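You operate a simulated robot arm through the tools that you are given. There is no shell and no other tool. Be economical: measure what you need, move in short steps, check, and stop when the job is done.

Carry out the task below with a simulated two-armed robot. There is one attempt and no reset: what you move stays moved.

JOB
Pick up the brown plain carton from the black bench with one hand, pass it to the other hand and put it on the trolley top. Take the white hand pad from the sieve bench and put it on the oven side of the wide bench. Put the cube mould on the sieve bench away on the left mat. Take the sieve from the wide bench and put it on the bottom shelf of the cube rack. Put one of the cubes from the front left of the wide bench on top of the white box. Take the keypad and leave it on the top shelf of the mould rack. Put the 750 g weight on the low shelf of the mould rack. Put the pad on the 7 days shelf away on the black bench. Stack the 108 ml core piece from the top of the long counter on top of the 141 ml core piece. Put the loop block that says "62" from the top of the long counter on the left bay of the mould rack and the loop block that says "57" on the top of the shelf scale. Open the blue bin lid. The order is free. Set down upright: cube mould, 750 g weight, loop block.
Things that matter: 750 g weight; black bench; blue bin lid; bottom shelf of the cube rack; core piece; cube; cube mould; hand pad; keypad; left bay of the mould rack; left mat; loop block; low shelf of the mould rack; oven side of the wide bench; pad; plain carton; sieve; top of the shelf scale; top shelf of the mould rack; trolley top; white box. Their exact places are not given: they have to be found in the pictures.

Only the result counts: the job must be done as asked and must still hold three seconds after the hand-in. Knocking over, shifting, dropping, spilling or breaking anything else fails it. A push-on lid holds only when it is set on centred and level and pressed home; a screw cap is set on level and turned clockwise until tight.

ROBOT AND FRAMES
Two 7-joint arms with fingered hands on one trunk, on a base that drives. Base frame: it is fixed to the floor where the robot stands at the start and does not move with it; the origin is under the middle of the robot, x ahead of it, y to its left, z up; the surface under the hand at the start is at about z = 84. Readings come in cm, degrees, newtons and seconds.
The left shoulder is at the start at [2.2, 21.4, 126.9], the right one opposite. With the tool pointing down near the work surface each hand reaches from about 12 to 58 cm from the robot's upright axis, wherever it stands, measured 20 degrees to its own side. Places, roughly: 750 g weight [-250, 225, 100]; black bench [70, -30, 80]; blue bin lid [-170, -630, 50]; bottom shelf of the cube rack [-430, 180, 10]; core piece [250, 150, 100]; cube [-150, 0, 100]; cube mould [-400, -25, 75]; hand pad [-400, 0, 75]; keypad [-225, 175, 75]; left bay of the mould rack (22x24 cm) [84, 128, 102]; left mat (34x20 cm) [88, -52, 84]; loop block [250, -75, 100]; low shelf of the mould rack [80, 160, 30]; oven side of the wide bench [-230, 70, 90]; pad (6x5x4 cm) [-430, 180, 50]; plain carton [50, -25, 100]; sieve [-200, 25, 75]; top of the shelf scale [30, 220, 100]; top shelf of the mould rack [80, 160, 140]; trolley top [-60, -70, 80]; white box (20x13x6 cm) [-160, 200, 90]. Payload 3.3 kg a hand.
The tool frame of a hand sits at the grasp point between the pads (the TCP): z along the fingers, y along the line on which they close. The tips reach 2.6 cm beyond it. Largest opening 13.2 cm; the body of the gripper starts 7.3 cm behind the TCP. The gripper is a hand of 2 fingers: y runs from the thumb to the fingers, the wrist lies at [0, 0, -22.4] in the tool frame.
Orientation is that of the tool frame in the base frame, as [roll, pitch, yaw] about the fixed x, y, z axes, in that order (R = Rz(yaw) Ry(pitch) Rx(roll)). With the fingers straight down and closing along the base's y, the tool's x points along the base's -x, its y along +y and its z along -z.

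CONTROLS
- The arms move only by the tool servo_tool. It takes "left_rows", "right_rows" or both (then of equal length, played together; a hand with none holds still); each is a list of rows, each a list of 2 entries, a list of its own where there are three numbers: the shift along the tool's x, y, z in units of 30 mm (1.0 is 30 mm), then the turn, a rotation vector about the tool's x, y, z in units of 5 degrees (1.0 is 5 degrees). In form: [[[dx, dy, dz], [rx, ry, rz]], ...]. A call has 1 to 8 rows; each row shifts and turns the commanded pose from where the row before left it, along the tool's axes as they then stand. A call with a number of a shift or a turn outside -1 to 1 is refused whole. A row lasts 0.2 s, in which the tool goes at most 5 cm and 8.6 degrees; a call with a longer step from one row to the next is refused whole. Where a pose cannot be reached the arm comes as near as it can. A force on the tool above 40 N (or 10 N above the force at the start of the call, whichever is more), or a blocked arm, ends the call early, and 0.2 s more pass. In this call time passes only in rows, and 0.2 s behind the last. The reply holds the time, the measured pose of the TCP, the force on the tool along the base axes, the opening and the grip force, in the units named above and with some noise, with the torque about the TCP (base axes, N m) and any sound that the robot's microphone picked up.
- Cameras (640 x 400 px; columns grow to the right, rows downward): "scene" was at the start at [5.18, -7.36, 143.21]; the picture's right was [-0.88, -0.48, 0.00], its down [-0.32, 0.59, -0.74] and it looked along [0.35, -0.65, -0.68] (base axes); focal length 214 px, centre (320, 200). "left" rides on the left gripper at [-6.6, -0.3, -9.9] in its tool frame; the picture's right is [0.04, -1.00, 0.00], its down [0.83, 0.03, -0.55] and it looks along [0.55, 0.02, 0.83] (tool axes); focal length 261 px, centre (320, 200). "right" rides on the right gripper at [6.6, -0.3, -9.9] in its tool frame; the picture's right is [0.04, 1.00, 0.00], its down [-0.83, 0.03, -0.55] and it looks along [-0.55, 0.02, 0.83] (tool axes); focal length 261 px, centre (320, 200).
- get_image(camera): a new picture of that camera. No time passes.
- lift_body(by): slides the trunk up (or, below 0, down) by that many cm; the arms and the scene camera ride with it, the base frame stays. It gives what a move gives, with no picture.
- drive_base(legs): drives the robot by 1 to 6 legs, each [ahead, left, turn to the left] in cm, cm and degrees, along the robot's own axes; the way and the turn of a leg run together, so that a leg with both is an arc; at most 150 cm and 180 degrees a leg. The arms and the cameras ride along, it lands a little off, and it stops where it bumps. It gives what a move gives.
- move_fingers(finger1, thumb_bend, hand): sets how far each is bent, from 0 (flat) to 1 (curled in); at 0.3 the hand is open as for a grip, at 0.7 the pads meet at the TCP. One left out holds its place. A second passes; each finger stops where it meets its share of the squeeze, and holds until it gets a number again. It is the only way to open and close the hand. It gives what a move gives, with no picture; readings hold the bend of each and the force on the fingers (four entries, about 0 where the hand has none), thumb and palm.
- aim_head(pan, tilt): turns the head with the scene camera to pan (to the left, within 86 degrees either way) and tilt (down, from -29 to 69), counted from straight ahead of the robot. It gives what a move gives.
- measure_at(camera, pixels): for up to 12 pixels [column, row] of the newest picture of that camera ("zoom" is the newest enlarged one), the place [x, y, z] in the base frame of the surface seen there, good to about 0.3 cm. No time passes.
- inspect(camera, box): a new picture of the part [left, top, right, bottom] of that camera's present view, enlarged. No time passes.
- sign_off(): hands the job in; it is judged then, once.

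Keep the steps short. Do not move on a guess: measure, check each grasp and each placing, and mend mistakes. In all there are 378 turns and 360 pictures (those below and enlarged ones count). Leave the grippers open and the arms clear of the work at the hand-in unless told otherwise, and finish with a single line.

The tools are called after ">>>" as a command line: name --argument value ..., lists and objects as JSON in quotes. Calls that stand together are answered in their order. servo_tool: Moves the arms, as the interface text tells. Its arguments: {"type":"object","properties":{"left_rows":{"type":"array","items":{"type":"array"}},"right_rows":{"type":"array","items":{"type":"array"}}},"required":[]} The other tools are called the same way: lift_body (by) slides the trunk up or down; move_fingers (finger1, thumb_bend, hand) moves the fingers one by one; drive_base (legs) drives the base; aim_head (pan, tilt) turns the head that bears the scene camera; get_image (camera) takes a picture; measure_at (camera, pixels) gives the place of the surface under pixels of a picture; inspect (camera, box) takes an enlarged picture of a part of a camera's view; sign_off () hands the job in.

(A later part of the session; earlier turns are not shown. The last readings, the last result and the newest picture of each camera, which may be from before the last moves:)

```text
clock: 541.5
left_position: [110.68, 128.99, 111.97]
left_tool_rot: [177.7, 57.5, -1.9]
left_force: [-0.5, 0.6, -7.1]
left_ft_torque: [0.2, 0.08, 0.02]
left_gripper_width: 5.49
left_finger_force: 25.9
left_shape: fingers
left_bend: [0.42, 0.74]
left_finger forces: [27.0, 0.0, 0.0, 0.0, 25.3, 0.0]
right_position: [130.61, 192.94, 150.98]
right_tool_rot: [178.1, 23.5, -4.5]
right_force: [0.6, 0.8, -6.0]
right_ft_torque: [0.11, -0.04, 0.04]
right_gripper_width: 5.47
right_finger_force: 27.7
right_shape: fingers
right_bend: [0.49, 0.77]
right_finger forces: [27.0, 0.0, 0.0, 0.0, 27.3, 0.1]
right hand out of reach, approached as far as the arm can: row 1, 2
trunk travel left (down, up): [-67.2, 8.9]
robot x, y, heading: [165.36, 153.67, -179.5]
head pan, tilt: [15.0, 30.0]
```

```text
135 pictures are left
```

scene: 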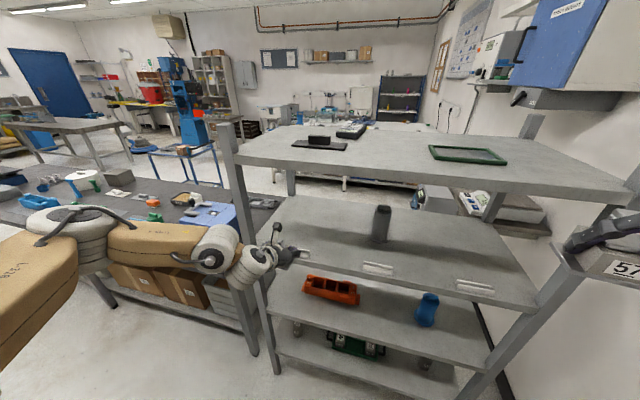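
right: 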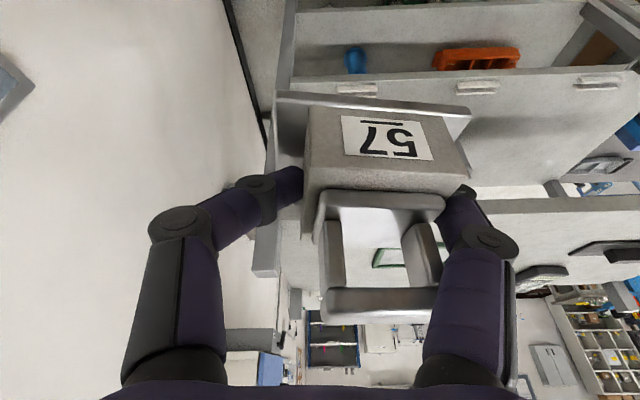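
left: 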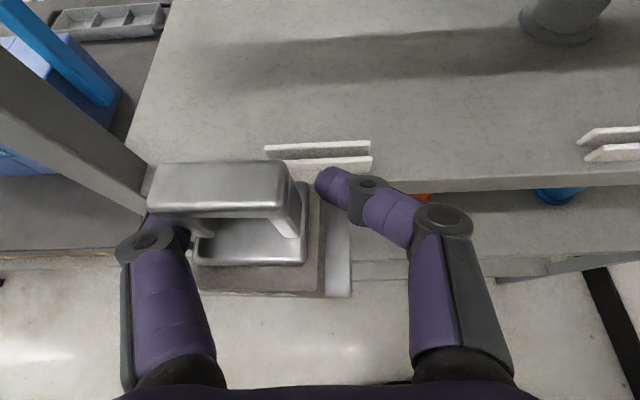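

>>> servo_tool --right_rows '[[[0, 0.9, 0], [0, 0, 0]], [[0, 0.9, 0], [0, 0, 0]], [[0, 0.9, -0.3], [0, 0, 0]], [[0, 0.9, -0.3], [0, 0, 0]], [[0, 0.5, -0.3], [0, 0, 0]]]'

>>> drive_base --legs '[[20, 0, 0]]'

>>> get_image --camera "left"

>>> get_image --camera "scene"

```text
clock: 542.7
left_position: [110.57, 128.94, 111.8]
left_tool_rot: [178.0, 57.5, -1.8]
left_force: [0.2, 0.3, -6.5]
left_ft_torque: [0.18, 0.06, -0.01]
left_gripper_width: 5.5
left_finger_force: 26.3
left_shape: fingers
left_bend: [0.42, 0.74]
left_finger forces: [27.0, 0.0, 0.0, 0.0, 25.4, 0.0]
right_position: [127.2, 181.74, 150.61]
right_tool_rot: [177.9, 23.4, -4.7]
right_force: [0.5, 0.1, -6.6]
right_ft_torque: [0.16, -0.06, 0.0]
right_gripper_width: 5.43
right_finger_force: 27.4
right_shape: fingers
right_bend: [0.49, 0.77]
right_finger forces: [27.1, 0.0, 0.1, 0.0, 27.3, 0.1]
right hand out of reach, approached as far as the arm can: row 1, 2, 3, 4, 5
trunk travel left (down, up): [-67.2, 8.9]
robot x, y, heading: [165.01, 153.78, -180.0]
head pan, tilt: [15.0, 30.0]
```

```text
clock: 544.3
left_position: [90.53, 128.96, 111.82]
left_tool_rot: [178.0, 57.4, -1.9]
left_force: [0.6, 0.1, -6.9]
left_ft_torque: [0.21, 0.03, 0.0]
left_gripper_width: 5.47
left_finger_force: 26.3
left_shape: fingers
left_bend: [0.42, 0.74]
left_finger forces: [27.2, 0.0, 0.0, 0.0, 25.6, 0.1]
right_position: [107.57, 181.98, 150.73]
right_tool_rot: [177.9, 23.5, -4.8]
right_force: [-0.5, 0.0, -7.1]
right_ft_torque: [0.13, -0.05, 0.01]
right_gripper_width: 5.45
right_finger_force: 27.6
right_shape: fingers
right_bend: [0.49, 0.77]
right_finger forces: [27.2, 0.0, 0.0, 0.0, 27.3, 0.1]
trunk travel left (down, up): [-67.2, 8.9]
robot x, y, heading: [145.09, 153.55, -179.9]
head pan, tilt: [15.0, 30.0]
```

```text
134 pictures are left
```

left: 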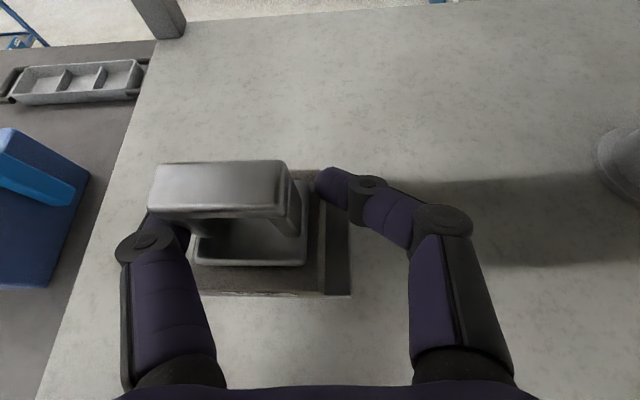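

```text
133 pictures are left
```

scene: 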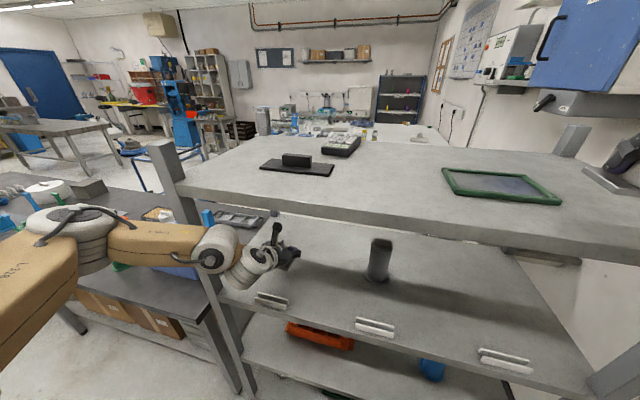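

>>> drive_base --legs '[[4.5, 0, 0]]'

>>> lift_body --by -3.3

>>> lift_body --by -0.5

>>> lift_body --by -0.4

>>> get_image --camera "left"

```text
clock: 545.2
left_position: [86.22, 128.96, 111.82]
left_tool_rot: [177.9, 57.4, -2.0]
left_force: [-0.9, -0.1, -5.7]
left_ft_torque: [0.18, 0.04, -0.01]
left_gripper_width: 5.49
left_finger_force: 26.6
left_shape: fingers
left_bend: [0.42, 0.74]
left_finger forces: [27.2, 0.0, 0.0, 0.1, 25.6, 0.1]
right_position: [103.15, 182.0, 150.74]
right_tool_rot: [177.9, 23.6, -4.8]
right_force: [0.2, -0.4, -6.6]
right_ft_torque: [0.12, -0.07, -0.02]
right_gripper_width: 5.46
right_finger_force: 27.2
right_shape: fingers
right_bend: [0.49, 0.77]
right_finger forces: [27.0, 0.0, 0.0, 0.0, 27.4, 0.0]
trunk travel left (down, up): [-67.2, 8.9]
robot x, y, heading: [141.03, 153.3, -179.7]
head pan, tilt: [15.0, 30.0]
```

```text
clock: 545.9
left_position: [86.36, 129.05, 108.6]
left_tool_rot: [177.8, 57.4, -2.0]
left_force: [0.1, 0.1, -6.2]
left_ft_torque: [0.21, 0.02, -0.01]
left_gripper_width: 5.47
left_finger_force: 26.8
left_shape: fingers
left_bend: [0.42, 0.74]
left_finger forces: [27.1, 0.1, 0.1, 0.0, 25.7, 0.0]
right_position: [103.21, 181.86, 147.37]
right_tool_rot: [178.0, 23.5, -4.8]
right_force: [-0.2, 0.0, -6.3]
right_ft_torque: [0.16, 0.0, -0.01]
right_gripper_width: 5.44
right_finger_force: 27.3
right_shape: fingers
right_bend: [0.49, 0.77]
right_finger forces: [27.2, 0.0, 0.1, 0.1, 27.4, 0.1]
trunk travel left (down, up): [-63.9, 12.2]
robot x, y, heading: [141.03, 153.54, -180.3]
head pan, tilt: [15.0, 30.0]
```

```text
clock: 546.5
left_position: [86.43, 129.09, 108.11]
left_tool_rot: [177.9, 57.4, -2.0]
left_force: [-0.3, 0.3, -5.9]
left_ft_torque: [0.19, 0.07, 0.01]
left_gripper_width: 5.48
left_finger_force: 26.6
left_shape: fingers
left_bend: [0.42, 0.74]
left_finger forces: [27.2, 0.0, 0.0, 0.0, 25.5, 0.0]
right_position: [103.24, 181.94, 146.9]
right_tool_rot: [178.0, 23.5, -4.8]
right_force: [0.4, -0.2, -6.3]
right_ft_torque: [0.16, -0.05, 0.0]
right_gripper_width: 5.46
right_finger_force: 27.2
right_shape: fingers
right_bend: [0.49, 0.77]
right_finger forces: [27.2, 0.0, 0.1, 0.0, 27.3, 0.0]
trunk travel left (down, up): [-63.4, 12.7]
robot x, y, heading: [140.88, 153.78, -179.8]
head pan, tilt: [15.0, 30.0]
```

```text
clock: 547.0
left_position: [86.31, 129.01, 107.69]
left_tool_rot: [177.8, 57.4, -2.1]
left_force: [0.5, 0.1, -6.5]
left_ft_torque: [0.18, 0.02, -0.03]
left_gripper_width: 5.47
left_finger_force: 26.9
left_shape: fingers
left_bend: [0.42, 0.74]
left_finger forces: [27.3, 0.0, 0.1, 0.0, 25.6, 0.0]
right_position: [103.16, 181.88, 146.53]
right_tool_rot: [178.0, 23.3, -4.9]
right_force: [0.6, 0.0, -6.6]
right_ft_torque: [0.16, -0.01, 0.02]
right_gripper_width: 5.44
right_finger_force: 27.3
right_shape: fingers
right_bend: [0.49, 0.77]
right_finger forces: [27.2, 0.0, 0.1, 0.0, 27.3, 0.1]
trunk travel left (down, up): [-63.0, 13.1]
robot x, y, heading: [140.5, 153.53, -179.9]
head pan, tilt: [15.0, 30.0]
```

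```text
132 pictures are left
```

left: 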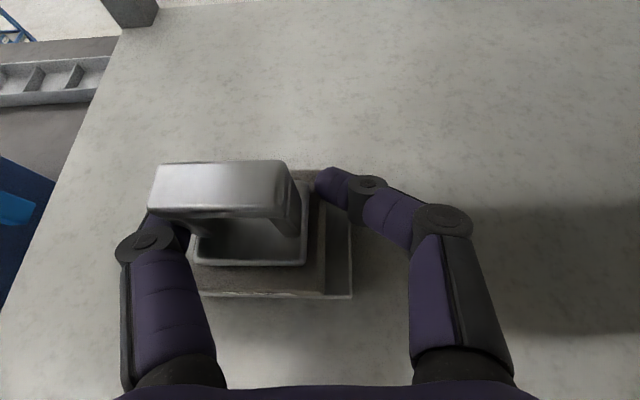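

>>> lift_body --by -0.4

>>> lift_body --by -0.4

>>> lift_body --by -0.4

```text
clock: 547.5
left_position: [86.29, 129.06, 107.26]
left_tool_rot: [177.9, 57.5, -2.1]
left_force: [-0.4, 0.3, -4.5]
left_ft_torque: [0.06, 0.02, -0.06]
left_gripper_width: 5.46
left_finger_force: 26.2
left_shape: fingers
left_bend: [0.42, 0.75]
left_finger forces: [26.5, 0.1, 0.0, 0.1, 25.5, 0.1]
right_position: [103.05, 181.96, 146.07]
right_tool_rot: [178.1, 23.5, -4.8]
right_force: [0.2, -0.4, -6.0]
right_ft_torque: [0.15, -0.02, -0.03]
right_gripper_width: 5.45
right_finger_force: 27.0
right_shape: fingers
right_bend: [0.49, 0.77]
right_finger forces: [27.2, 0.0, 0.0, 0.0, 27.3, 0.1]
trunk travel left (down, up): [-62.6, 13.5]
robot x, y, heading: [140.93, 153.78, -180.1]
head pan, tilt: [15.0, 30.0]
```

```text
clock: 548.1
left_position: [86.29, 129.1, 107.08]
left_tool_rot: [177.9, 57.6, -2.0]
left_force: [-2.6, 3.8, 8.8]
left_ft_torque: [-0.8, -0.06, -0.13]
left_gripper_width: 5.5
left_finger_force: 24.0
left_shape: fingers
left_bend: [0.42, 0.75]
left_finger forces: [22.6, 0.0, 0.1, 0.1, 25.1, 0.0]
right_position: [103.12, 181.95, 145.67]
right_tool_rot: [177.9, 23.4, -4.9]
right_force: [-0.9, -0.3, -7.2]
right_ft_torque: [0.16, -0.03, 0.01]
right_gripper_width: 5.44
right_finger_force: 27.0
right_shape: fingers
right_bend: [0.49, 0.77]
right_finger forces: [27.3, 0.0, 0.0, 0.0, 27.3, 0.1]
trunk travel left (down, up): [-62.2, 13.9]
robot x, y, heading: [141.1, 153.66, -179.9]
head pan, tilt: [15.0, 30.0]
```

```text
clock: 548.6
left_position: [86.34, 129.3, 106.81]
left_tool_rot: [178.0, 57.8, -1.9]
left_force: [-5.2, 6.3, 20.7]
left_ft_torque: [-1.02, 0.12, -0.17]
left_gripper_width: 5.48
left_finger_force: 25.2
left_shape: fingers
left_bend: [0.42, 0.76]
left_finger forces: [23.1, 0.1, 0.0, 0.0, 27.7, 0.0]
right_position: [103.35, 182.16, 145.17]
right_tool_rot: [177.8, 23.3, -4.9]
right_force: [0.2, 0.1, -6.2]
right_ft_torque: [0.17, -0.01, 0.03]
right_gripper_width: 5.46
right_finger_force: 26.9
right_shape: fingers
right_bend: [0.49, 0.77]
right_finger forces: [27.2, 0.1, 0.0, 0.1, 27.2, 0.1]
trunk travel left (down, up): [-61.8, 14.3]
robot x, y, heading: [140.97, 153.58, -180.2]
head pan, tilt: [15.0, 30.0]
```

Touching. Open the left hand (finger first) and back out.

>>> move_fingers --hand "left" --finger1 0.35 --thumb_bend 0.55

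>>> move_fingers --hand "left" --finger1 0.22 --thumb_bend 0.35

>>> get_image --camera "left"

```text
clock: 549.6
left_position: [86.31, 129.03, 106.49]
left_tool_rot: [177.8, 57.4, -2.1]
left_force: [0.3, -1.9, 0.2]
left_ft_torque: [0.04, -0.01, 0.0]
left_gripper_width: 8.51
left_finger_force: 0.5
left_shape: fingers
left_bend: [0.34, 0.55]
left_finger forces: [1.4, 0.1, 0.0, 0.0, 0.1, 0.0]
right_position: [103.17, 181.92, 145.2]
right_tool_rot: [178.0, 23.4, -4.7]
right_force: [-0.1, -0.6, -5.4]
right_ft_torque: [0.11, -0.01, -0.01]
right_gripper_width: 5.45
right_finger_force: 26.7
right_shape: fingers
right_bend: [0.49, 0.77]
right_finger forces: [27.0, 0.1, 0.1, 0.0, 27.3, 0.0]
trunk travel left (down, up): [-61.8, 14.3]
robot x, y, heading: [140.74, 153.61, -180.0]
head pan, tilt: [15.0, 30.0]
```

```text
clock: 550.6
left_position: [86.29, 129.0, 106.33]
left_tool_rot: [177.8, 57.4, -1.9]
left_force: [0.6, -1.0, 0.5]
left_ft_torque: [0.0, 0.02, 0.01]
left_gripper_width: 13.34
left_finger_force: 0.0
left_shape: fingers
left_bend: [0.22, 0.35]
left_finger forces: [0.0, 0.0, 0.0, 0.0, 0.0, 0.1]
right_position: [103.05, 181.91, 145.32]
right_tool_rot: [178.0, 23.3, -4.8]
right_force: [0.9, -0.4, -6.0]
right_ft_torque: [0.16, -0.04, 0.0]
right_gripper_width: 5.45
right_finger_force: 27.5
right_shape: fingers
right_bend: [0.49, 0.77]
right_finger forces: [27.2, 0.0, 0.1, 0.0, 27.3, 0.0]
trunk travel left (down, up): [-61.8, 14.3]
robot x, y, heading: [140.65, 153.34, -180.0]
head pan, tilt: [15.0, 30.0]
```

```text
131 pictures are left
```

left: 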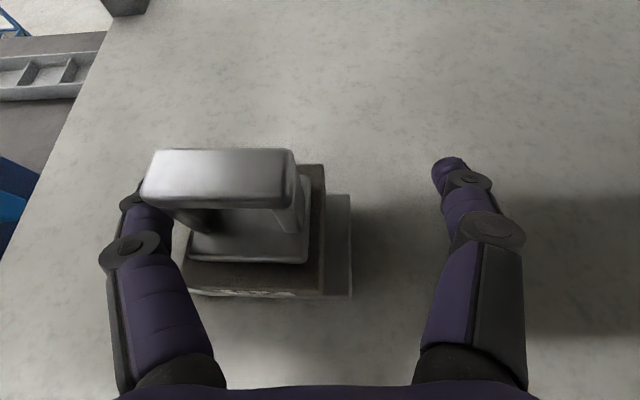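

>>> servo_tool --left_rows '[[[0, 0.4, 0], [0, 0, 0]], [[0, 0.3, 0], [0, 0, 0]], [[0, 0, 0], [0, 0, 0]]]'

>>> drive_base --legs '[[-26, 0, 0]]'

>>> get_image --camera "scene"

>>> get_image --camera "left"

```text
clock: 551.4
left_position: [86.38, 126.91, 106.63]
left_tool_rot: [177.8, 57.5, -1.9]
left_force: [1.0, 0.4, 0.8]
left_ft_torque: [-0.03, 0.01, -0.01]
left_gripper_width: 13.35
left_finger_force: 0.1
left_shape: fingers
left_bend: [0.22, 0.35]
left_finger forces: [0.0, 0.0, 0.1, 0.0, 0.0, 0.1]
right_position: [103.21, 181.84, 145.23]
right_tool_rot: [177.9, 23.3, -4.8]
right_force: [0.3, 0.5, -6.3]
right_ft_torque: [0.13, -0.03, 0.0]
right_gripper_width: 5.47
right_finger_force: 27.3
right_shape: fingers
right_bend: [0.49, 0.77]
right_finger forces: [27.2, 0.0, 0.0, 0.2, 27.4, 0.0]
trunk travel left (down, up): [-61.8, 14.3]
robot x, y, heading: [141.24, 153.4, -180.1]
head pan, tilt: [15.0, 30.0]
```

```text
clock: 553.3
left_position: [112.77, 126.98, 106.66]
left_tool_rot: [177.8, 57.5, -2.1]
left_force: [0.4, -0.6, 0.0]
left_ft_torque: [-0.02, 0.03, 0.01]
left_gripper_width: 13.37
left_finger_force: 0.0
left_shape: fingers
left_bend: [0.22, 0.35]
left_finger forces: [0.0, 0.0, 0.0, 0.0, 0.1, 0.0]
right_position: [129.68, 182.03, 145.21]
right_tool_rot: [177.9, 23.3, -4.8]
right_force: [0.2, -0.2, -6.0]
right_ft_torque: [0.14, 0.0, 0.02]
right_gripper_width: 5.45
right_finger_force: 27.1
right_shape: fingers
right_bend: [0.49, 0.77]
right_finger forces: [27.2, 0.1, 0.0, 0.0, 27.4, 0.0]
trunk travel left (down, up): [-61.8, 14.3]
robot x, y, heading: [167.45, 153.68, 180.1]
head pan, tilt: [15.0, 30.0]
```

```text
130 pictures are left
```

scene: 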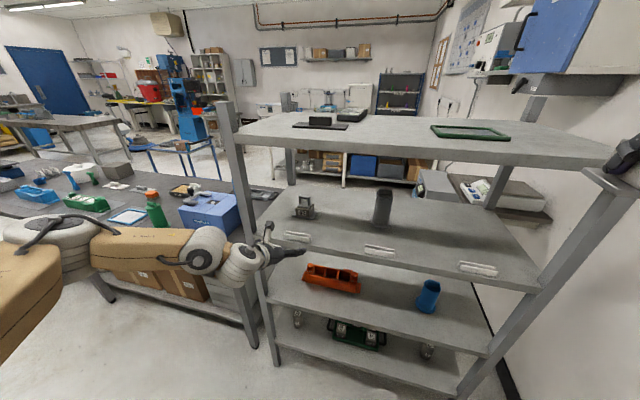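

```text
129 pictures are left
```

left: 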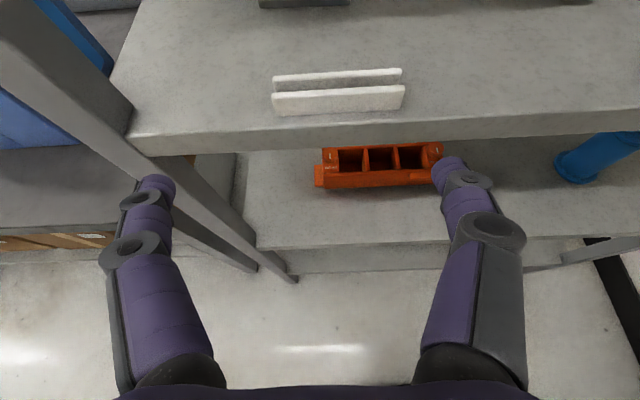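

Block 62 stands in the left bay. Now turn to the long counter for the core pieces with the left hand.

>>> drive_base --legs '[[0, 20, 0], [0, 0, 180]]'

>>> aim_head --pan 15 --tilt 38

>>> get_image --camera "scene"

>>> inspect --camera "scene" --box '[200, 160, 480, 300]'

```text
clock: 562.3
left_position: [220.86, 161.89, 106.67]
left_tool_rot: [177.9, 57.3, -179.9]
left_force: [-0.7, -0.2, -0.5]
left_ft_torque: [0.0, 0.01, -0.02]
left_gripper_width: 13.35
left_finger_force: 0.1
left_shape: fingers
left_bend: [0.22, 0.35]
left_finger forces: [0.1, 0.1, 0.0, 0.1, 0.1, 0.0]
right_position: [206.09, 106.41, 145.27]
right_tool_rot: [178.0, 23.4, 177.3]
right_force: [0.5, -0.5, -6.8]
right_ft_torque: [-0.12, 0.03, 0.03]
right_gripper_width: 5.43
right_finger_force: 26.7
right_shape: fingers
right_bend: [0.49, 0.77]
right_finger forces: [26.6, 0.0, 0.1, 0.0, 26.7, 0.0]
trunk travel left (down, up): [-61.8, 14.3]
robot x, y, heading: [166.8, 133.48, 2.0]
head pan, tilt: [15.0, 30.0]
```

```text
clock: 563.0
left_position: [220.85, 161.93, 106.62]
left_tool_rot: [177.8, 57.4, -180.0]
left_force: [-0.8, -0.8, -0.1]
left_ft_torque: [-0.01, 0.0, 0.0]
left_gripper_width: 13.36
left_finger_force: 0.0
left_shape: fingers
left_bend: [0.22, 0.35]
left_finger forces: [0.0, 0.0, 0.1, 0.0, 0.0, 0.0]
right_position: [206.1, 106.56, 145.18]
right_tool_rot: [177.9, 23.3, 177.2]
right_force: [0.5, 0.2, -6.9]
right_ft_torque: [-0.13, 0.0, -0.01]
right_gripper_width: 5.43
right_finger_force: 26.8
right_shape: fingers
right_bend: [0.49, 0.77]
right_finger forces: [26.6, 0.0, 0.0, 0.0, 26.7, 0.1]
trunk travel left (down, up): [-61.8, 14.3]
robot x, y, heading: [167.24, 133.3, 2.0]
head pan, tilt: [15.0, 38.0]
```

```text
128 pictures are left
```

scene: 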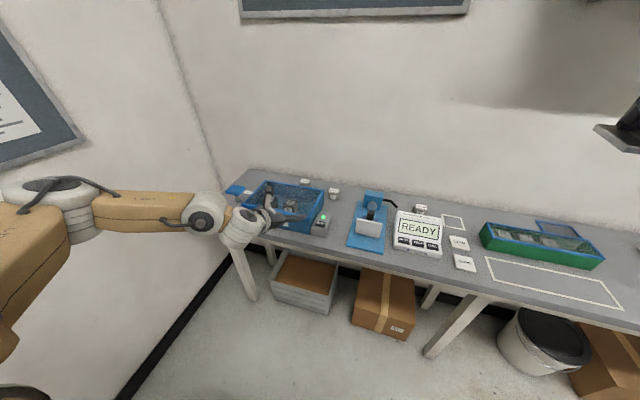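

```text
2.29 times, centred on (340, 230) of scene
```

zoom: 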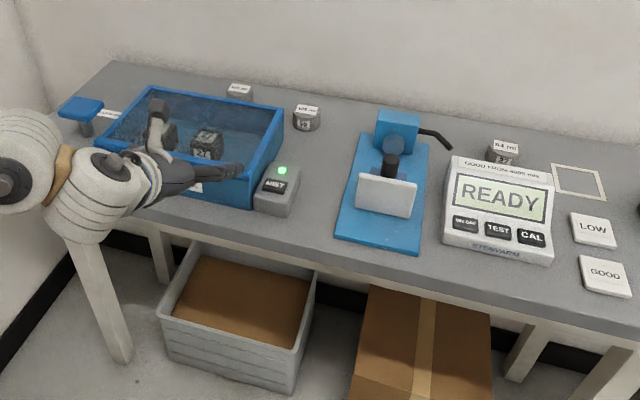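

>>> inspect --camera "scene" --box '[280, 165, 360, 215]'

>>> measure_at --camera "zoom" --pixels '[[195, 120], [195, 140], [415, 200], [415, 230], [375, 205], [455, 205], [160, 130], [225, 130]]'

>>> inspect --camera "scene" --box '[390, 190, 450, 228]'

>>> measure_at --camera "zoom" --pixels '[[320, 150], [250, 150], [390, 150], [320, 190]]'

```text
8.00 times, centred on (320, 190) of scene
```

zoom: 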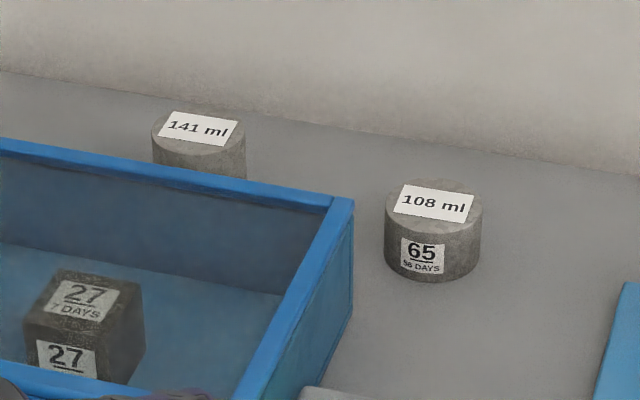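

```text
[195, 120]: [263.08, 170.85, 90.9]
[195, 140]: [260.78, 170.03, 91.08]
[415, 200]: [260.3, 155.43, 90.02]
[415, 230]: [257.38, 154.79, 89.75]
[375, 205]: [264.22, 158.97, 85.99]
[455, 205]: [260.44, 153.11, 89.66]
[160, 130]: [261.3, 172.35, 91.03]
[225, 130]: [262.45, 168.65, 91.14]
```

```text
10.53 times, centred on (420, 209) of scene
```

zoom: 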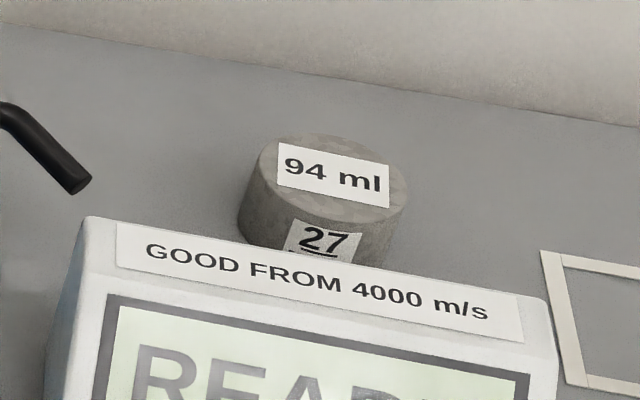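

```text
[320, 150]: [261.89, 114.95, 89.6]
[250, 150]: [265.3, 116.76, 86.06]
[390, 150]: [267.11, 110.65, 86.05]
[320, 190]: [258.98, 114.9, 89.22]
```

>>> inspect --camera "scene" --box '[230, 160, 360, 245]'

>>> measure_at --camera "zoom" --pixels '[[470, 155], [150, 105], [400, 285], [310, 130], [440, 260], [505, 255], [540, 300], [460, 200]]'

```text
4.71 times, centred on (295, 202) of scene
```

zoom: 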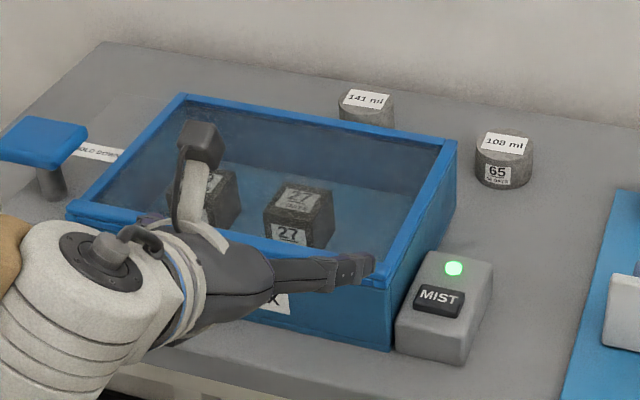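

```text
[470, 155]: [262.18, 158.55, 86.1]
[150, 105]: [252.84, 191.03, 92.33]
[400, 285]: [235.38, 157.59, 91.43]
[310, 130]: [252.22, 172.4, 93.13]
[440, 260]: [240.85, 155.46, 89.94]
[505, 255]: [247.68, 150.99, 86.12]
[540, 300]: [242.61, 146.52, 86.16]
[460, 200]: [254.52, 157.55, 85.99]
```

108 ml piece at (259.5,154.8), 141 ml at (262,170.3). Reduce the left tilt to ~22° and move in above the 108 ml piece.

>>> lift_body --by 12

>>> servo_tool --left_rows '[[[0, 0, -0.3], [0, 1, 0]], [[0, 0, -0.3], [0, 1, 0]], [[0, 0, -0.3], [0, 1, 0]], [[0, 0, 0], [0, 1, 0]], [[0, 0, 0], [0, 1, 0]], [[0, 0, 0], [0, 1, 0]], [[0, 0, 0], [0, 1, 0]], [[0, 0, 0], [0, 0, 0]]]'

>>> move_fingers --hand "left" --finger1 0.38 --thumb_bend 0.38

>>> drive_base --legs '[[32, -5, -2]]'

>>> get_image --camera "left"

```text
clock: 564.5
left_position: [220.78, 161.93, 118.61]
left_tool_rot: [177.8, 57.4, 180.0]
left_force: [0.0, 0.5, -0.5]
left_ft_torque: [-0.01, 0.01, -0.02]
left_gripper_width: 13.32
left_finger_force: 0.0
left_shape: fingers
left_bend: [0.22, 0.35]
left_finger forces: [0.1, 0.1, 0.0, 0.0, 0.0, 0.0]
right_position: [206.14, 106.52, 157.09]
right_tool_rot: [177.9, 23.4, 177.2]
right_force: [0.2, -0.7, -6.7]
right_ft_torque: [-0.14, 0.04, 0.02]
right_gripper_width: 5.43
right_finger_force: 26.1
right_shape: fingers
right_bend: [0.49, 0.77]
right_finger forces: [26.6, 0.0, 0.1, 0.0, 26.7, 0.0]
trunk travel left (down, up): [-73.8, 2.3]
robot x, y, heading: [167.31, 133.52, 2.1]
head pan, tilt: [15.0, 38.0]
```

```text
clock: 566.3
left_position: [218.69, 161.84, 120.26]
left_tool_rot: [178.8, 22.5, -178.7]
left_force: [-0.2, 0.0, 0.2]
left_ft_torque: [-0.01, -0.02, -0.03]
left_gripper_width: 13.34
left_finger_force: 0.0
left_shape: fingers
left_bend: [0.22, 0.35]
left_finger forces: [0.1, 0.0, 0.0, 0.1, 0.0, 0.0]
right_position: [206.05, 106.48, 157.22]
right_tool_rot: [177.9, 23.4, 177.2]
right_force: [0.8, 0.7, -6.4]
right_ft_torque: [-0.13, 0.0, 0.0]
right_gripper_width: 5.4
right_finger_force: 26.8
right_shape: fingers
right_bend: [0.49, 0.77]
right_finger forces: [26.7, 0.0, 0.0, 0.0, 26.7, 0.0]
trunk travel left (down, up): [-73.8, 2.3]
robot x, y, heading: [167.37, 133.35, 2.1]
head pan, tilt: [15.0, 38.0]
```

```text
clock: 567.3
left_position: [218.78, 161.86, 120.19]
left_tool_rot: [178.8, 22.3, -178.7]
left_force: [-0.6, 0.0, -0.2]
left_ft_torque: [0.0, -0.02, 0.0]
left_gripper_width: 10.8
left_finger_force: 0.0
left_shape: fingers
left_bend: [0.38, 0.38]
left_finger forces: [0.0, 0.0, 0.0, 0.1, 0.0, 0.0]
right_position: [205.96, 106.46, 157.17]
right_tool_rot: [177.9, 23.4, 177.2]
right_force: [0.3, -0.2, -5.8]
right_ft_torque: [-0.12, -0.02, 0.0]
right_gripper_width: 5.42
right_finger_force: 26.9
right_shape: fingers
right_bend: [0.49, 0.77]
right_finger forces: [26.7, 0.1, 0.0, 0.0, 26.7, 0.1]
trunk travel left (down, up): [-73.8, 2.3]
robot x, y, heading: [167.55, 133.02, 1.9]
head pan, tilt: [15.0, 38.0]
```

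```text
clock: 569.4
left_position: [251.04, 155.85, 120.2]
left_tool_rot: [178.6, 22.5, 179.5]
left_force: [-0.3, 0.9, 0.0]
left_ft_torque: [0.02, -0.04, 0.0]
left_gripper_width: 10.82
left_finger_force: 0.0
left_shape: fingers
left_bend: [0.38, 0.38]
left_finger forces: [0.0, 0.0, 0.0, 0.0, 0.0, 0.0]
right_position: [236.5, 100.93, 157.21]
right_tool_rot: [177.8, 23.5, 175.5]
right_force: [0.6, -0.4, -7.1]
right_ft_torque: [-0.15, 0.02, -0.01]
right_gripper_width: 5.43
right_finger_force: 26.2
right_shape: fingers
right_bend: [0.49, 0.77]
right_finger forces: [26.5, 0.0, 0.1, 0.0, 26.7, 0.0]
trunk travel left (down, up): [-73.8, 2.3]
robot x, y, heading: [198.79, 129.07, 0.2]
head pan, tilt: [15.0, 38.0]
```

```text
123 pictures are left
```

left: 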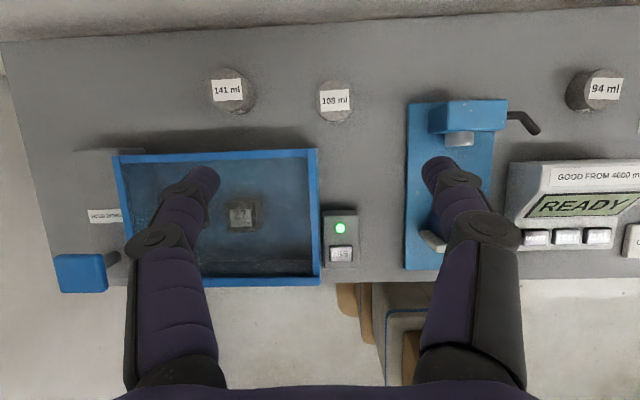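

>>> measure_at --camera "left" --pixels '[[336, 97], [336, 83], [336, 112], [321, 97], [352, 98], [228, 90], [228, 75], [228, 103], [212, 90], [244, 90]]'

```text
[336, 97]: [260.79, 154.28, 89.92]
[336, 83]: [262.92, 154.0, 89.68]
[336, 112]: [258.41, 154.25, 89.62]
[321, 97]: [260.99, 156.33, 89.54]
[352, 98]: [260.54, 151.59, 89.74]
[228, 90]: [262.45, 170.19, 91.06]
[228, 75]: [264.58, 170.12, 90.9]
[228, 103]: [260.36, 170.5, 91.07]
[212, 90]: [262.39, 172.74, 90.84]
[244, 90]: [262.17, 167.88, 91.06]
```

>>> drive_base --legs '[[3.5, -1.5, 0]]'

>>> servo_tool --left_rows '[[[-0.6, 0, 0.25], [0, 0, 0]], [[-0.6, 0, 0.25], [0, 0, 0]], [[-0.6, 0, 0.25], [0, 0, 0]], [[0, 0, 0], [0, 0, 0]]]'

>>> lift_body --by -22

>>> get_image --camera "left"

```text
clock: 570.3
left_position: [254.24, 154.57, 120.26]
left_tool_rot: [178.8, 22.6, 179.6]
left_force: [0.1, 1.0, 0.8]
left_ft_torque: [0.01, -0.02, 0.0]
left_gripper_width: 10.77
left_finger_force: 0.0
left_shape: fingers
left_bend: [0.38, 0.38]
left_finger forces: [0.0, 0.0, 0.2, 0.0, 0.0, 0.1]
right_position: [239.81, 99.49, 157.4]
right_tool_rot: [178.0, 23.5, 175.4]
right_force: [-0.1, -0.5, -6.3]
right_ft_torque: [-0.12, -0.01, 0.0]
right_gripper_width: 5.4
right_finger_force: 27.4
right_shape: fingers
right_bend: [0.49, 0.77]
right_finger forces: [26.8, 0.0, 0.0, 0.0, 26.9, 0.1]
trunk travel left (down, up): [-73.8, 2.3]
robot x, y, heading: [202.1, 127.21, 0.3]
head pan, tilt: [15.0, 38.0]
```

```text
clock: 571.3
left_position: [259.99, 154.57, 120.08]
left_tool_rot: [178.7, 22.5, 179.6]
left_force: [0.0, 0.4, 0.9]
left_ft_torque: [0.04, -0.02, -0.01]
left_gripper_width: 10.78
left_finger_force: 0.0
left_shape: fingers
left_bend: [0.38, 0.38]
left_finger forces: [0.1, 0.0, 0.0, 0.0, 0.1, 0.0]
right_position: [239.74, 99.56, 157.24]
right_tool_rot: [178.0, 23.4, 175.3]
right_force: [-0.5, 0.2, -6.0]
right_ft_torque: [-0.13, 0.05, 0.03]
right_gripper_width: 5.46
right_finger_force: 26.7
right_shape: fingers
right_bend: [0.49, 0.77]
right_finger forces: [26.8, 0.0, 0.1, 0.0, 26.8, 0.0]
trunk travel left (down, up): [-73.8, 2.3]
robot x, y, heading: [202.02, 127.63, 0.2]
head pan, tilt: [15.0, 38.0]
```

```text
clock: 573.6
left_position: [260.4, 154.47, 98.05]
left_tool_rot: [178.8, 22.3, 179.5]
left_force: [-0.4, 0.2, 0.0]
left_ft_torque: [0.03, -0.01, 0.0]
left_gripper_width: 10.76
left_finger_force: 0.1
left_shape: fingers
left_bend: [0.38, 0.38]
left_finger forces: [0.0, 0.0, 0.0, 0.1, 0.0, 0.1]
right_position: [240.21, 99.35, 134.81]
right_tool_rot: [178.2, 22.7, 175.4]
right_force: [-0.4, -0.7, -5.5]
right_ft_torque: [-0.11, 0.0, 0.02]
right_gripper_width: 5.42
right_finger_force: 26.8
right_shape: fingers
right_bend: [0.49, 0.77]
right_finger forces: [26.8, 0.1, 0.1, 0.1, 26.9, 0.1]
trunk travel left (down, up): [-51.8, 24.3]
robot x, y, heading: [201.95, 127.76, 0.1]
head pan, tilt: [15.0, 38.0]
```

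```text
122 pictures are left
```

left: 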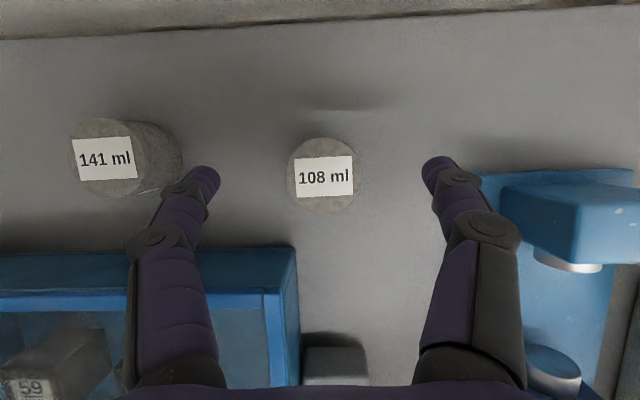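

>>> lift_body --by -9

>>> get_image --camera "left"

```text
clock: 574.9
left_position: [260.22, 154.32, 89.27]
left_tool_rot: [178.8, 22.6, 179.7]
left_force: [0.1, 0.0, -0.2]
left_ft_torque: [0.01, 0.05, 0.04]
left_gripper_width: 10.77
left_finger_force: 0.0
left_shape: fingers
left_bend: [0.38, 0.38]
left_finger forces: [0.0, 0.0, 0.0, 0.1, 0.0, 0.0]
right_position: [241.13, 99.36, 124.82]
right_tool_rot: [178.2, 21.5, 175.4]
right_force: [-0.5, -0.6, -5.7]
right_ft_torque: [-0.17, 0.03, -0.02]
right_gripper_width: 5.42
right_finger_force: 26.3
right_shape: fingers
right_bend: [0.49, 0.77]
right_finger forces: [26.8, 0.0, 0.0, 0.0, 26.9, 0.1]
trunk travel left (down, up): [-42.8, 33.3]
robot x, y, heading: [202.02, 127.86, 0.3]
head pan, tilt: [15.0, 38.0]
```

```text
121 pictures are left
```

left: 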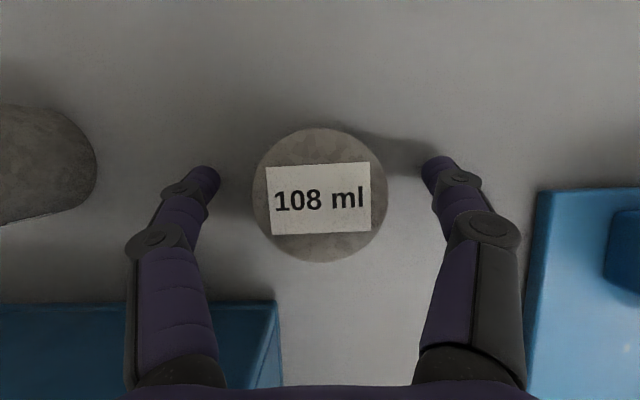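

>>> lift_body --by -0.4

>>> move_fingers --hand "left" --finger1 0.78 --thumb_bend 0.78

>>> lift_body --by 12

>>> get_image --camera "left"

```text
clock: 575.4
left_position: [260.18, 154.37, 88.98]
left_tool_rot: [178.8, 22.7, 179.5]
left_force: [1.0, 2.2, 11.2]
left_ft_torque: [-0.71, -0.11, 0.08]
left_gripper_width: 10.81
left_finger_force: 5.6
left_shape: fingers
left_bend: [0.38, 0.38]
left_finger forces: [0.0, 0.1, 0.0, 0.1, 11.7, 0.1]
right_position: [241.17, 99.34, 124.47]
right_tool_rot: [178.2, 21.4, 175.5]
right_force: [-0.7, 1.3, -5.9]
right_ft_torque: [-0.18, 0.01, -0.01]
right_gripper_width: 5.43
right_finger_force: 26.7
right_shape: fingers
right_bend: [0.49, 0.77]
right_finger forces: [26.7, 0.1, 0.1, 0.0, 26.7, 0.0]
trunk travel left (down, up): [-42.4, 33.7]
robot x, y, heading: [202.17, 127.74, 0.4]
head pan, tilt: [15.0, 38.0]
```

```text
clock: 576.4
left_position: [260.19, 154.11, 89.04]
left_tool_rot: [178.7, 22.8, 179.4]
left_force: [1.8, -10.4, 24.3]
left_ft_torque: [-1.19, -0.23, 0.02]
left_gripper_width: 5.16
left_finger_force: 29.9
left_shape: fingers
left_bend: [0.6, 0.65]
left_finger forces: [16.7, 0.1, 0.1, 0.0, 42.2, 0.0]
right_position: [240.93, 99.24, 124.45]
right_tool_rot: [178.0, 21.7, 175.4]
right_force: [-2.2, -0.6, -6.4]
right_ft_torque: [-0.12, 0.01, 0.01]
right_gripper_width: 5.42
right_finger_force: 27.1
right_shape: fingers
right_bend: [0.49, 0.77]
right_finger forces: [26.7, 0.0, 0.1, 0.0, 26.7, 0.0]
trunk travel left (down, up): [-42.4, 33.7]
robot x, y, heading: [201.99, 127.48, 0.3]
head pan, tilt: [15.0, 38.0]
```

```text
clock: 577.9
left_position: [260.18, 154.37, 100.77]
left_tool_rot: [178.6, 22.4, 179.5]
left_force: [0.4, 0.6, -3.4]
left_ft_torque: [-0.04, -0.01, 0.02]
left_gripper_width: 5.11
left_finger_force: 20.1
left_shape: fingers
left_bend: [0.59, 0.66]
left_finger forces: [19.9, 0.0, 0.0, 0.0, 20.1, 0.0]
right_position: [241.13, 99.37, 136.31]
right_tool_rot: [178.1, 21.4, 175.4]
right_force: [-0.4, 0.5, -6.5]
right_ft_torque: [-0.13, 0.04, -0.01]
right_gripper_width: 5.43
right_finger_force: 26.1
right_shape: fingers
right_bend: [0.49, 0.77]
right_finger forces: [26.7, 0.0, 0.0, 0.0, 26.8, 0.0]
trunk travel left (down, up): [-54.4, 21.7]
robot x, y, heading: [202.07, 127.68, 0.0]
head pan, tilt: [15.0, 38.0]
```

```text
120 pictures are left
```

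left: 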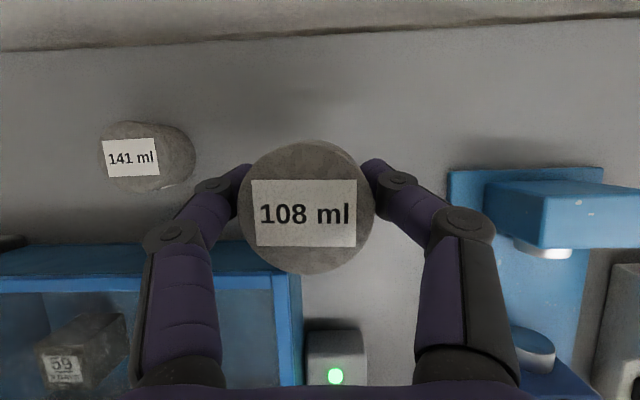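

>>> measure_at --camera "left" --pixels '[[306, 165], [306, 262], [246, 215], [368, 200], [140, 130], [140, 185], [105, 158], [175, 158], [306, 213]]'

```text
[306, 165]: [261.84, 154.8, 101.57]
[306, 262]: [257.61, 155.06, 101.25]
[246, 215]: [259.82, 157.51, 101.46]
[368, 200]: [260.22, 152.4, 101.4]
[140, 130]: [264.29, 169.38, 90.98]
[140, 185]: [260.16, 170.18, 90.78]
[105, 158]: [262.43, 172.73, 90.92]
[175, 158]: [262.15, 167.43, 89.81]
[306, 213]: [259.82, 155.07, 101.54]
```

>>> drive_base --legs '[[0, 15.2, 0]]'

>>> servo_tool --left_rows '[[[-0.4, 0, 0.16], [0, 0, 0]], [[-0.37, 0, 0.16], [0, 0, 0]], [[0, 0, 0], [0, 0, 0]]]'

>>> get_image --camera "left"

>>> inspect --camera "scene" --box '[220, 120, 400, 230]'

```text
clock: 579.3
left_position: [260.21, 169.99, 100.73]
left_tool_rot: [178.8, 22.4, 179.5]
left_force: [-0.2, 0.2, -1.9]
left_ft_torque: [-0.05, 0.01, -0.05]
left_gripper_width: 5.14
left_finger_force: 20.0
left_shape: fingers
left_bend: [0.59, 0.66]
left_finger forces: [19.9, 0.0, 0.1, 0.1, 20.1, 0.0]
right_position: [241.15, 115.05, 136.38]
right_tool_rot: [178.3, 21.5, 175.6]
right_force: [-0.2, 0.2, -6.6]
right_ft_torque: [-0.16, 0.07, -0.03]
right_gripper_width: 5.46
right_finger_force: 26.5
right_shape: fingers
right_bend: [0.49, 0.77]
right_finger forces: [26.8, 0.0, 0.1, 0.1, 26.7, 0.0]
trunk travel left (down, up): [-54.4, 21.7]
robot x, y, heading: [202.07, 143.41, 0.4]
head pan, tilt: [15.0, 38.0]
```

```text
clock: 580.1
left_position: [262.67, 169.86, 100.74]
left_tool_rot: [178.6, 22.4, 179.5]
left_force: [0.1, 1.1, -2.5]
left_ft_torque: [0.02, 0.01, -0.01]
left_gripper_width: 5.11
left_finger_force: 19.8
left_shape: fingers
left_bend: [0.59, 0.66]
left_finger forces: [19.8, 0.0, 0.0, 0.0, 20.0, 0.0]
right_position: [241.11, 114.8, 136.47]
right_tool_rot: [178.2, 21.5, 175.5]
right_force: [1.0, 0.5, -6.9]
right_ft_torque: [-0.11, 0.05, 0.04]
right_gripper_width: 5.4
right_finger_force: 26.9
right_shape: fingers
right_bend: [0.49, 0.77]
right_finger forces: [26.6, 0.1, 0.0, 0.1, 26.8, 0.1]
trunk travel left (down, up): [-54.4, 21.7]
robot x, y, heading: [201.75, 143.13, 0.2]
head pan, tilt: [15.0, 38.0]
```

```text
119 pictures are left
```

left: 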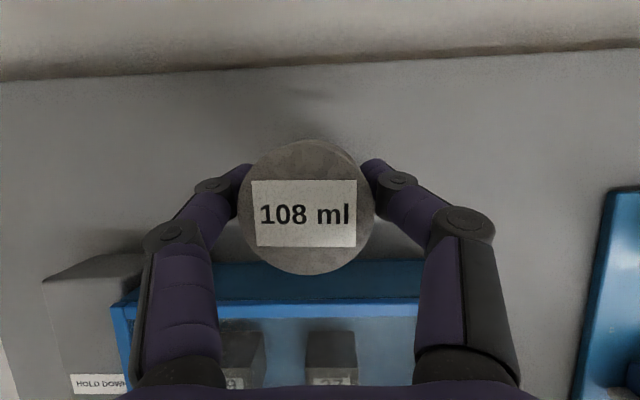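

```text
3.56 times, centred on (310, 175) of scene
```

zoom: 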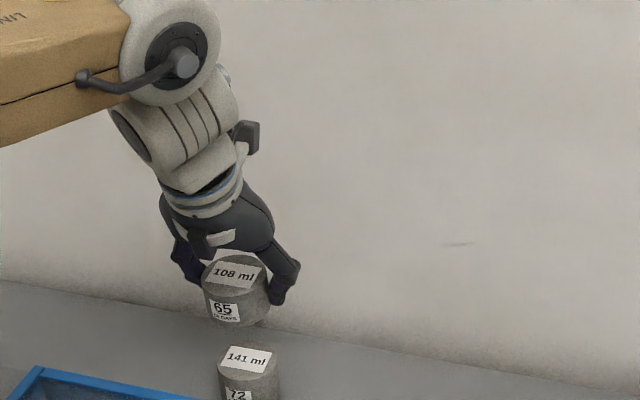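

>>> measure_at --camera "zoom" --pixels '[[237, 272], [210, 275], [262, 268], [248, 361], [222, 362], [274, 360]]'

>>> measure_at --camera "left" --pixels '[[306, 213], [246, 215], [368, 200], [306, 165], [306, 262]]'

```text
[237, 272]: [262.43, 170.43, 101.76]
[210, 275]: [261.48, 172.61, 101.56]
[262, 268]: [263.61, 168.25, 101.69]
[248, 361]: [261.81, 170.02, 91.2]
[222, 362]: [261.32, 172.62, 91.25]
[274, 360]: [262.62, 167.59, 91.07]
```

```text
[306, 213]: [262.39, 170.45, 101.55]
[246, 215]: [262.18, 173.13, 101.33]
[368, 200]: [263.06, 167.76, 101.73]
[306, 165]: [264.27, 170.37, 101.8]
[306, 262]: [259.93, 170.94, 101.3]
```

>>> lift_body --by -6

>>> lift_body --by -0.3

>>> lift_body --by -0.3

>>> inspect --camera "scene" --box '[220, 120, 400, 230]'

```text
clock: 581.1
left_position: [262.76, 169.98, 94.88]
left_tool_rot: [178.8, 22.5, 179.6]
left_force: [-0.1, -0.6, -3.2]
left_ft_torque: [-0.02, 0.01, -0.02]
left_gripper_width: 5.11
left_finger_force: 19.4
left_shape: fingers
left_bend: [0.59, 0.66]
left_finger forces: [19.8, 0.0, 0.0, 0.0, 20.0, 0.0]
right_position: [241.14, 114.85, 130.37]
right_tool_rot: [178.2, 21.5, 175.5]
right_force: [0.1, 0.3, -7.1]
right_ft_torque: [-0.17, 0.01, -0.01]
right_gripper_width: 5.41
right_finger_force: 26.8
right_shape: fingers
right_bend: [0.49, 0.77]
right_finger forces: [26.8, 0.0, 0.0, 0.0, 26.9, 0.1]
trunk travel left (down, up): [-48.4, 27.7]
robot x, y, heading: [201.98, 143.25, 0.2]
head pan, tilt: [15.0, 38.0]
```

```text
clock: 581.6
left_position: [262.61, 169.83, 94.48]
left_tool_rot: [178.7, 22.4, 179.4]
left_force: [1.3, 0.2, -2.0]
left_ft_torque: [-0.02, -0.04, -0.02]
left_gripper_width: 5.08
left_finger_force: 19.8
left_shape: fingers
left_bend: [0.59, 0.66]
left_finger forces: [19.8, 0.1, 0.1, 0.1, 20.1, 0.1]
right_position: [241.1, 115.03, 130.05]
right_tool_rot: [178.2, 21.5, 175.5]
right_force: [0.1, -0.4, -6.6]
right_ft_torque: [-0.15, -0.01, -0.01]
right_gripper_width: 5.43
right_finger_force: 27.7
right_shape: fingers
right_bend: [0.49, 0.77]
right_finger forces: [26.8, 0.0, 0.1, 0.0, 26.8, 0.0]
trunk travel left (down, up): [-48.1, 28.0]
robot x, y, heading: [202.23, 142.61, 0.2]
head pan, tilt: [15.0, 38.0]
```

```text
clock: 582.1
left_position: [262.69, 169.93, 94.18]
left_tool_rot: [178.6, 22.5, 179.5]
left_force: [0.6, 0.0, -1.3]
left_ft_torque: [-0.02, -0.01, 0.01]
left_gripper_width: 5.07
left_finger_force: 19.5
left_shape: fingers
left_bend: [0.59, 0.66]
left_finger forces: [20.0, 0.1, 0.0, 0.1, 20.2, 0.1]
right_position: [241.13, 114.86, 129.75]
right_tool_rot: [178.3, 21.5, 175.4]
right_force: [0.1, 0.3, -6.3]
right_ft_torque: [-0.16, 0.05, 0.01]
right_gripper_width: 5.42
right_finger_force: 26.7
right_shape: fingers
right_bend: [0.49, 0.77]
right_finger forces: [26.7, 0.0, 0.0, 0.1, 26.8, 0.0]
trunk travel left (down, up): [-47.8, 28.3]
robot x, y, heading: [201.75, 143.07, 0.4]
head pan, tilt: [15.0, 38.0]
```

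```text
3.56 times, centred on (310, 175) of scene
```

zoom: 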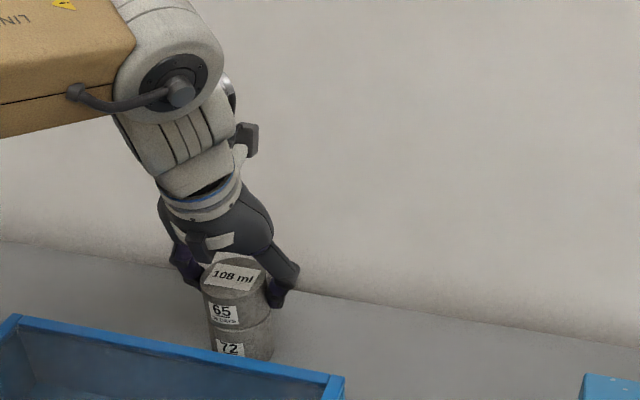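

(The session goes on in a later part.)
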